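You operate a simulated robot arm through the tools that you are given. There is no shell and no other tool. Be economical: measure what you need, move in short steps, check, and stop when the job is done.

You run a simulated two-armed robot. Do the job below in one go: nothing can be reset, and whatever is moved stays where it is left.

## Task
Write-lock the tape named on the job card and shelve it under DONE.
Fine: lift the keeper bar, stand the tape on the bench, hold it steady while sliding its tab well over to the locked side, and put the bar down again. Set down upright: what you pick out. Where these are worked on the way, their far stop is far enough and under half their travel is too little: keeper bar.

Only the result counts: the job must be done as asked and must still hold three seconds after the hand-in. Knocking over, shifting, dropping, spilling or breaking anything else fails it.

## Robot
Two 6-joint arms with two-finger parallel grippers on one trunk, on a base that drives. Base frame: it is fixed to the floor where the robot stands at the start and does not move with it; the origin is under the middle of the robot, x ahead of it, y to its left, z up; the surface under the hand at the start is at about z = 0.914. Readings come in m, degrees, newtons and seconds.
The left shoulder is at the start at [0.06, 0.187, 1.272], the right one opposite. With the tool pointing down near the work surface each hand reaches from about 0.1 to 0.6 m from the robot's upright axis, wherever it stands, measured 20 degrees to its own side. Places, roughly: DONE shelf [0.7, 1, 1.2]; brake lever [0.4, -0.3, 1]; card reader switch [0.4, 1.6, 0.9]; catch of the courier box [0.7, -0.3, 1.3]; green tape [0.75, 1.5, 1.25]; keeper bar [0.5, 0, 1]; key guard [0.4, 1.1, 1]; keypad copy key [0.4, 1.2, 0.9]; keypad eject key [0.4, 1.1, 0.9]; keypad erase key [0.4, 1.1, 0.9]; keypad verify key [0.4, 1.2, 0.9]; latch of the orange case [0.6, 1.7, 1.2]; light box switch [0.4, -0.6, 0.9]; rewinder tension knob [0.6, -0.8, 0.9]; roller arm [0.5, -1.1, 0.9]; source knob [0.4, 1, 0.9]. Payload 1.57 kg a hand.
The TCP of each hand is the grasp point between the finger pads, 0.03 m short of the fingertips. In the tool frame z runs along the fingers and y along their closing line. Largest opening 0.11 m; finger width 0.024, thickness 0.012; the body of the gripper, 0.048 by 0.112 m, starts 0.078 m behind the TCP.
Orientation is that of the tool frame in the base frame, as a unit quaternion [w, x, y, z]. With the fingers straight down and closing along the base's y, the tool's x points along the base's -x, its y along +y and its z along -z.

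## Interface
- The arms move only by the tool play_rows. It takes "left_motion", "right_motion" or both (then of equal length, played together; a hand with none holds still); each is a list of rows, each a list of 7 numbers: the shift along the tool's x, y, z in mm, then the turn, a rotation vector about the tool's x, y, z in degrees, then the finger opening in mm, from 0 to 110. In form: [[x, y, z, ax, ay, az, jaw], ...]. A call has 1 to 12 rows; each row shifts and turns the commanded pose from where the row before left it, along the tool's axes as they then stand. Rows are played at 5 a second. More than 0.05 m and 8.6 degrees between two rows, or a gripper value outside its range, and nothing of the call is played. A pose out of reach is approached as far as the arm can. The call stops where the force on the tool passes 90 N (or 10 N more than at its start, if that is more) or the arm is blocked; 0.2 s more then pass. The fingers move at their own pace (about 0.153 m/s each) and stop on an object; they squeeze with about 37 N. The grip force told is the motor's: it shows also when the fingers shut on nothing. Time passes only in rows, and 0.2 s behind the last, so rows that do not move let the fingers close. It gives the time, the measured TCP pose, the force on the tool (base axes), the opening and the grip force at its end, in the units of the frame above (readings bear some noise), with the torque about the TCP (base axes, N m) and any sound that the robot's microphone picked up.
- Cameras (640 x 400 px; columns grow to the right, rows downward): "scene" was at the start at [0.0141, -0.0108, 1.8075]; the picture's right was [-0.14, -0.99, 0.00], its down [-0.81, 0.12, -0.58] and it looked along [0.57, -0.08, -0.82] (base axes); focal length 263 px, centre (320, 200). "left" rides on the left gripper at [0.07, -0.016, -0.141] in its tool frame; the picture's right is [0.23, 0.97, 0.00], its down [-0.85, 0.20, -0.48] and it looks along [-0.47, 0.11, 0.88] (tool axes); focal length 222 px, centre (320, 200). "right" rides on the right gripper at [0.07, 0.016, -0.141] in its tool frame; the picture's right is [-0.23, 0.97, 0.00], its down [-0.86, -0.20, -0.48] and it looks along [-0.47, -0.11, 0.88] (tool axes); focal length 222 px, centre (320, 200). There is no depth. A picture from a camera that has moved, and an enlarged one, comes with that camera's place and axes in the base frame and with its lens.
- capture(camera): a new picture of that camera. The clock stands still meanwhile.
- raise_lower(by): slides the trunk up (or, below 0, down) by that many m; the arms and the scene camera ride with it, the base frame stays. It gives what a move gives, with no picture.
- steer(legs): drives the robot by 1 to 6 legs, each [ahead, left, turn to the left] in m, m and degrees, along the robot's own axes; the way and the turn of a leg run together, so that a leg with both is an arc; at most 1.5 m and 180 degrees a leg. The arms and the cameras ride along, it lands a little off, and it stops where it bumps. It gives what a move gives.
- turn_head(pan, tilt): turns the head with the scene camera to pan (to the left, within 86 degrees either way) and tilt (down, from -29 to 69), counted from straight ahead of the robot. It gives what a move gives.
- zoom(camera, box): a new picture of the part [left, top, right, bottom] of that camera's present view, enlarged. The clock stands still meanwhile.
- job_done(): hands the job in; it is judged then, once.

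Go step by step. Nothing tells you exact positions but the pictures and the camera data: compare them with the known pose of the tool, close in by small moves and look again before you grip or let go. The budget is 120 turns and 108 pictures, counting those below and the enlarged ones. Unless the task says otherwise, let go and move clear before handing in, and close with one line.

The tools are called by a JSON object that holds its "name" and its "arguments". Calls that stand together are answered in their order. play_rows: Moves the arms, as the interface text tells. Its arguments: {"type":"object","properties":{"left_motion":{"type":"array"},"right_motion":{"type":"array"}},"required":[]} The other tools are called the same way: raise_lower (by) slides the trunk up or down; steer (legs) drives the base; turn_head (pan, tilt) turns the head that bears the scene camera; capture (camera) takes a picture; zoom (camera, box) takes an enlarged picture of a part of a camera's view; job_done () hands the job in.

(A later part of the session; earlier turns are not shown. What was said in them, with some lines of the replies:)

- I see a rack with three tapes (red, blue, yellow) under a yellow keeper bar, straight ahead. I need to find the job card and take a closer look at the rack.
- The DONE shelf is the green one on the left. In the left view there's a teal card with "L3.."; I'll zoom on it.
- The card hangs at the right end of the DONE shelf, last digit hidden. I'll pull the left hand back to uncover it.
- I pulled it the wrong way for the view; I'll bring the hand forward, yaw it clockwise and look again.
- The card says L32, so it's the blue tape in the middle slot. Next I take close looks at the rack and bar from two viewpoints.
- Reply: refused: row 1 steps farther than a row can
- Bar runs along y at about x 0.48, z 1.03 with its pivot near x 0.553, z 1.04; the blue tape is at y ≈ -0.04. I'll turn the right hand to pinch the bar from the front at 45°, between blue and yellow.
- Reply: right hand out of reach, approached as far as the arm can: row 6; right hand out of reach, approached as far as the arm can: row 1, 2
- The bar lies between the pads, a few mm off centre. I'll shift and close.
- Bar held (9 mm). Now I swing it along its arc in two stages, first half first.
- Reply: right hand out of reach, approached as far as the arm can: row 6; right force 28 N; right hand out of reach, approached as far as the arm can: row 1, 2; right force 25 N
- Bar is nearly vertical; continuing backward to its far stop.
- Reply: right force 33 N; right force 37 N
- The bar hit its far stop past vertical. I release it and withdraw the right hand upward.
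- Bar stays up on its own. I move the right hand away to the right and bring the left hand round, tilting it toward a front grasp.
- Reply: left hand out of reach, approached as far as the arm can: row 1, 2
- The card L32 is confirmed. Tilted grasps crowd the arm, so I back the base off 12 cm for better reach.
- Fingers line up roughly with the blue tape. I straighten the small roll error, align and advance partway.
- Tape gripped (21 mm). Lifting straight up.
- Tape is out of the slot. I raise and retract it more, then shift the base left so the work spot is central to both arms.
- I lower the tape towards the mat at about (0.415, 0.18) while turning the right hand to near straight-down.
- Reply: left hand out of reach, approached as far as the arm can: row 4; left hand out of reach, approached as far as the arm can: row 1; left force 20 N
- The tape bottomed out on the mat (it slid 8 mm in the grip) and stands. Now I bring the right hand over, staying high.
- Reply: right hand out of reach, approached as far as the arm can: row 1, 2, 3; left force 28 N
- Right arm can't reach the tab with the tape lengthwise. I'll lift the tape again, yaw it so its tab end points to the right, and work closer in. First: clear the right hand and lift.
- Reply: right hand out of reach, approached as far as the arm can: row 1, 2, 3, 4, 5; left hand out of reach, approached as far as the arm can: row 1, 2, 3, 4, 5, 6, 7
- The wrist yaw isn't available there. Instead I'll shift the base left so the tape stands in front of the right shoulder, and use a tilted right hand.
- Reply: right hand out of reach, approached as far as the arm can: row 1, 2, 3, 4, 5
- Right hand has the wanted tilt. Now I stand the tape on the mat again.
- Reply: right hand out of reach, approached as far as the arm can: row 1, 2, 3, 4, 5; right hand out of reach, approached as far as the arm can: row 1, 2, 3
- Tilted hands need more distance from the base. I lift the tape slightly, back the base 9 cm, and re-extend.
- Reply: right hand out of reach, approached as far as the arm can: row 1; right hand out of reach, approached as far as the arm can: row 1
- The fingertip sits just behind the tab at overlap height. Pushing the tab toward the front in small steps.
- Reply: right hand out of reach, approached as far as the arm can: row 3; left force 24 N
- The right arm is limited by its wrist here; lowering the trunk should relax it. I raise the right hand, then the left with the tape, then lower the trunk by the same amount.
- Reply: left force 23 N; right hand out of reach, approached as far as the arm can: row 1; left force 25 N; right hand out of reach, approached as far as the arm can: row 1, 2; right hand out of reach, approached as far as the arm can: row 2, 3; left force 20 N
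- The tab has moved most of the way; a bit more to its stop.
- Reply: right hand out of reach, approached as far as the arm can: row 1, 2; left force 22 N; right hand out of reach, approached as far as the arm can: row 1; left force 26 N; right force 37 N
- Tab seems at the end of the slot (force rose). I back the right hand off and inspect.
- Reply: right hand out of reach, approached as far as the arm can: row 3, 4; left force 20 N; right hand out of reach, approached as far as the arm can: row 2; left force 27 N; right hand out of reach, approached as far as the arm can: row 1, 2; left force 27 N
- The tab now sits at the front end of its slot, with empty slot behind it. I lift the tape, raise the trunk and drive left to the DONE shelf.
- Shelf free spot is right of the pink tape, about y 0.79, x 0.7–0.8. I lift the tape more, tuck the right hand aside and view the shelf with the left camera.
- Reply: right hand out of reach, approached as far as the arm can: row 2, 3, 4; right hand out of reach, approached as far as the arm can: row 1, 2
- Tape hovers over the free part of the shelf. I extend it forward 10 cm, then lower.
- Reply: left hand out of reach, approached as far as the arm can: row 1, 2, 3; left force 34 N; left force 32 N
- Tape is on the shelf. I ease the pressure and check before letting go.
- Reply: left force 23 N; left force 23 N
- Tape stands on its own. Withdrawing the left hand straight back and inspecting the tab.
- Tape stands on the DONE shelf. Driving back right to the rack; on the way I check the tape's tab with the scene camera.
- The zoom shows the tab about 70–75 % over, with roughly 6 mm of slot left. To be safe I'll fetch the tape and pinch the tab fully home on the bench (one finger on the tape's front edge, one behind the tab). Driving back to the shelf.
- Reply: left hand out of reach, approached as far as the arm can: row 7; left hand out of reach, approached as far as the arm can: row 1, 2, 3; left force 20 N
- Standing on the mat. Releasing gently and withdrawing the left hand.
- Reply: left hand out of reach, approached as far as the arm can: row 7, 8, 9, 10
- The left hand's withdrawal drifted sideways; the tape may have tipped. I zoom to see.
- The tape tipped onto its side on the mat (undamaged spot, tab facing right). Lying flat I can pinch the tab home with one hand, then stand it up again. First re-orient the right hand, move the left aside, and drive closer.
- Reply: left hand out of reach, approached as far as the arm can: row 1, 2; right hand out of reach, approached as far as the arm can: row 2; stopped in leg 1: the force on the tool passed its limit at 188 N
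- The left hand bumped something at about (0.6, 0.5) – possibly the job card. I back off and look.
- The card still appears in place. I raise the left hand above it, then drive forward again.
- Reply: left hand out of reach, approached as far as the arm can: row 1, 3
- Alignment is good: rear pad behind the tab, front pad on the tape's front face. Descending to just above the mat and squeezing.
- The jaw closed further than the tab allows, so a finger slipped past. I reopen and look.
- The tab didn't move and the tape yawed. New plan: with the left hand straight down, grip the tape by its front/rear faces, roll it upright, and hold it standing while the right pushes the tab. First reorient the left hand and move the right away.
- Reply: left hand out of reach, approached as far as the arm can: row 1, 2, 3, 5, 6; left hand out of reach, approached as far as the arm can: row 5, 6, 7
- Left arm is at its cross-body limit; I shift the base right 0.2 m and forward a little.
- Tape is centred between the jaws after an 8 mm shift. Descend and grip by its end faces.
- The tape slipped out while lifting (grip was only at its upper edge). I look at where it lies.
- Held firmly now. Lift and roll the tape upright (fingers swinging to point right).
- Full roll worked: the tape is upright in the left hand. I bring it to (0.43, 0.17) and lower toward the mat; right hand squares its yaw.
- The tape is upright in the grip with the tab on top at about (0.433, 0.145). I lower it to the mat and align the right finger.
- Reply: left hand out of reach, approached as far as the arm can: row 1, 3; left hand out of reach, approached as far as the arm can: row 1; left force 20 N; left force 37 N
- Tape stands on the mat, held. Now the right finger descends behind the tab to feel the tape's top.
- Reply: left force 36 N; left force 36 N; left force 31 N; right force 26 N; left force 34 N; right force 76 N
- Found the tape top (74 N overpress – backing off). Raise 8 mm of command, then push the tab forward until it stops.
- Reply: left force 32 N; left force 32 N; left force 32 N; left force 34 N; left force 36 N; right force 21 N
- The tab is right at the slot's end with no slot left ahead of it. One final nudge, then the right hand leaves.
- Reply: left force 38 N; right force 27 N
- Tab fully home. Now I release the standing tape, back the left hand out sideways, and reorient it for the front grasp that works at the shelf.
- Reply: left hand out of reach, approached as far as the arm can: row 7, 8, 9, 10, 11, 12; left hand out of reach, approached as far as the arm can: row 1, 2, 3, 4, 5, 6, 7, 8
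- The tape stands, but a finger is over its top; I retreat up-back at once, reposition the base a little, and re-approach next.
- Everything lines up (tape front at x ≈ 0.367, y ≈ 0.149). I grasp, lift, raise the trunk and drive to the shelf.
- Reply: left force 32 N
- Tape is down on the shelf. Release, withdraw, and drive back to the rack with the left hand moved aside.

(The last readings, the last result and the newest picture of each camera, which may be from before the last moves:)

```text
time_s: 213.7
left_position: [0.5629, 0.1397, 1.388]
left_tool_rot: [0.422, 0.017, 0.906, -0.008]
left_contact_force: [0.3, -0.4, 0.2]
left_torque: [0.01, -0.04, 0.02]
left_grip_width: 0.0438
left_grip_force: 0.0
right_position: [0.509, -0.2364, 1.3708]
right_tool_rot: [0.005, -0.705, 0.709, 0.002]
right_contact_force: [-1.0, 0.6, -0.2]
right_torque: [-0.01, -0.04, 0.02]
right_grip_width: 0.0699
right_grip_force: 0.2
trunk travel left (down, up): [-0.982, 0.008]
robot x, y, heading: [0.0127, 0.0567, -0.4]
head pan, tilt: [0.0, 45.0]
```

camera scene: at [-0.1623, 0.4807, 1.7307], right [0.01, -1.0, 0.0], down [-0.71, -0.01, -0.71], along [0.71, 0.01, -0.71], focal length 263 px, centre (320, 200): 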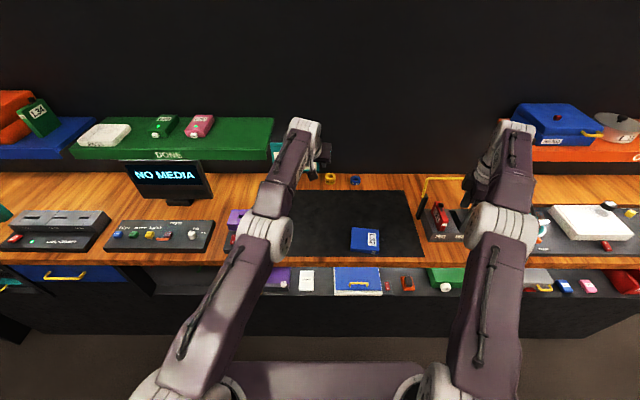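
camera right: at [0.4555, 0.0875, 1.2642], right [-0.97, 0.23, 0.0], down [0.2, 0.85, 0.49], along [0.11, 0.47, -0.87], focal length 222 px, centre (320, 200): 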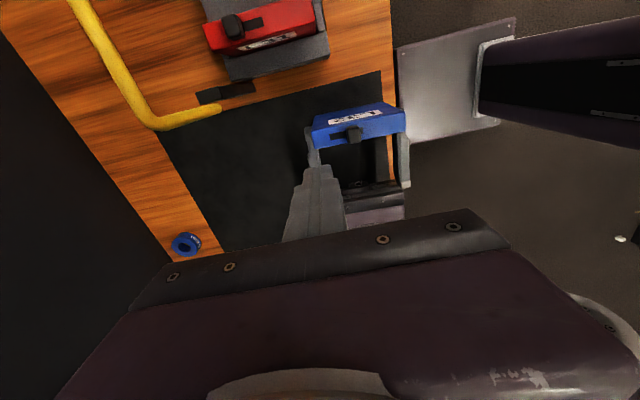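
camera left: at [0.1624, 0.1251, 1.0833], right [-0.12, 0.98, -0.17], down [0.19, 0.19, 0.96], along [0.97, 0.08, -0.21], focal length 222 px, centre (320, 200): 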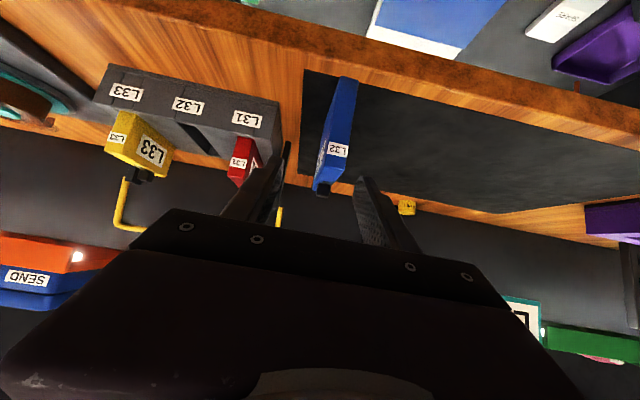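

{"name": "play_rows", "arguments": {"right_motion": [[-44, -16.5, 0, 0, 0, 0, 70], [-44, -16.5, 0, 0, 0, 0, 70], [-44, -16.5, 0, 0, 0, 0, 70], [-44, -16.5, 0, 0, 0, 0, 70], [0, 0, 43, 0, 0, 0, 70], [0, 0, 43, 0, 0, 0, 70], [0, 0, 43, 0, 0, 0, 70], [0, 0, 43, 0, 0, 0, 70], [0, 0, 38, 0, 0, 0, 70], [0, 0, 0, 0, 0, 0, 70]]}}

```text
time_s: 215.8
left_position: [0.5686, 0.1407, 1.3853]
left_tool_rot: [0.419, 0.017, 0.908, -0.008]
left_contact_force: [-0.5, 0.7, 0.1]
left_torque: [0.01, 0.01, -0.01]
left_grip_width: 0.0441
left_grip_force: 0.1
right_position: [0.5813, -0.057, 1.1594]
right_tool_rot: [0.003, -0.704, 0.71, 0.003]
right_contact_force: [-0.4, -1.1, -0.5]
right_torque: [-0.03, -0.01, 0.03]
right_grip_width: 0.0699
right_grip_force: 0.1
trunk travel left (down, up): [-0.982, 0.008]
robot x, y, heading: [0.0149, 0.0536, -0.2]
head pan, tilt: [0.0, 45.0]
```

{"name": "play_rows", "arguments": {"right_motion": [[0, 0, 25, 0, 0, 0, 70], [0, 0, 24, 0, 0, 0, 70], [0, 0, 0, 0, 0, 0, 45], [0, 0, 0, 0, 0, 0, 20], [0, 0, 0, 0, 0, 0, 3], [0, 0, 0, 0, 0, 0, 3]]}}

{"name": "play_rows", "arguments": {"right_motion": [[0, 13.5, -4, 0, 0, 0, 3], [0, 13.5, -1.3, 0, 0, 0, 3], [0, 12.5, 1.1, 0, 0, 0, 3], [0, 12.1, 3.2, 0, 0, 0, 3], [0, 0, 0, 0, 0, 0, 3]]}}

```text
time_s: 217.2
left_position: [0.5662, 0.1402, 1.3859]
left_tool_rot: [0.42, 0.017, 0.907, -0.008]
left_contact_force: [-0.8, 0.1, -0.1]
left_torque: [0.0, 0.01, 0.0]
left_grip_width: 0.0441
left_grip_force: 0.0
right_position: [0.5782, -0.0578, 1.1115]
right_tool_rot: [0.003, -0.705, 0.709, 0.003]
right_contact_force: [-12.1, 1.1, -5.3]
right_torque: [-0.05, 0.09, 0.04]
right_grip_width: 0.0137
right_grip_force: 6.0
trunk travel left (down, up): [-0.982, 0.008]
robot x, y, heading: [0.0148, 0.053, -0.4]
head pan, tilt: [0.0, 45.0]
```

```text
time_s: 218.4
left_position: [0.5694, 0.1384, 1.3847]
left_tool_rot: [0.419, 0.017, 0.908, -0.008]
left_contact_force: [-0.3, 0.3, 0.1]
left_torque: [-0.03, 0.0, -0.02]
left_grip_width: 0.044
left_grip_force: 0.0
right_position: [0.5315, -0.0576, 1.1114]
right_tool_rot: [0.005, -0.704, 0.71, 0.003]
right_contact_force: [2.5, -1.2, -2.2]
right_torque: [-0.03, -0.14, 0.28]
right_grip_width: 0.0093
right_grip_force: 27.8
trunk travel left (down, up): [-0.982, 0.008]
robot x, y, heading: [0.0106, 0.0557, -0.5]
head pan, tilt: [0.0, 45.0]
```

Bar gripped and past vertical forward. Continue down the arc to rest, open, and withdraw upward.

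{"name": "play_rows", "arguments": {"right_motion": [[0, 12.4, 3.7, 0, 0, 0, 3], [0, 12.4, 5.7, 0, 0, 0, 3], [0, 13.9, 12.7, 0, 0, 0, 3], [0, 10.1, 15.9, 0, 0, 0, 3], [0, 5.6, 17.9, 0, 0, 0, 3], [0, 0.8, 18.8, 0, 0, 0, 3], [0, 0, 7, 0, 0, 0, 3], [0, 0, 0, 0, 0, 0, 3]]}}

{"name": "play_rows", "arguments": {"right_motion": [[0, 0, 0, 0, 0, 0, 15], [0, 0, 0, 0, 0, 0, 35], [0, 0, 0, 0, 0, 0, 44], [0, 0, -30, 0, 0, 0, 44], [0, 0, -40, 0, 0, 0, 44], [0, 0, -45, 0, 0, 0, 44], [0, 0, -45, 0, 0, 0, 44]]}}

```text
time_s: 220.2
left_position: [0.5717, 0.1411, 1.3841]
left_tool_rot: [0.419, 0.017, 0.908, -0.009]
left_contact_force: [0.7, 0.3, -0.4]
left_torque: [-0.05, 0.01, -0.01]
left_grip_width: 0.0438
left_grip_force: 0.1
right_position: [0.4779, -0.0566, 1.029]
right_tool_rot: [0.003, -0.705, 0.709, 0.004]
right_contact_force: [12.7, 2.0, 3.2]
right_torque: [0.04, -0.12, 0.16]
right_grip_width: 0.0138
right_grip_force: 6.2
trunk travel left (down, up): [-0.982, 0.008]
robot x, y, heading: [0.0138, 0.0573, -0.5]
head pan, tilt: [0.0, 45.0]
```

```text
time_s: 221.8
left_position: [0.5682, 0.1398, 1.3849]
left_tool_rot: [0.42, 0.016, 0.907, -0.007]
left_contact_force: [0.0, 0.4, 0.5]
left_torque: [0.0, -0.01, 0.02]
left_grip_width: 0.0439
left_grip_force: 0.0
right_position: [0.4754, -0.0586, 1.192]
right_tool_rot: [0.003, -0.705, 0.709, 0.003]
right_contact_force: [0.0, -0.2, -0.1]
right_torque: [0.01, -0.04, 0.03]
right_grip_width: 0.044
right_grip_force: 0.0
trunk travel left (down, up): [-0.982, 0.008]
robot x, y, heading: [0.0087, 0.0535, -0.3]
head pan, tilt: [0.0, 45.0]
```

The right hand released the bar at (0.478, 1.029), which matches where it rested at the start. Both hands are clear and tape L32 was set down on the DONE shelf, so I hand in now.

{"name": "job_done", "arguments": {}}

```text
The job is handed in.
```

I handed the job in with tape L32 set down on the DONE shelf, its tab pushed to the locked end and the keeper bar back down. My pictures had run out by then, so the last shelving and the bar are judged from arm readings alone, and the tape tipped over once on the mat and the left hand hit something near the job card along the way.
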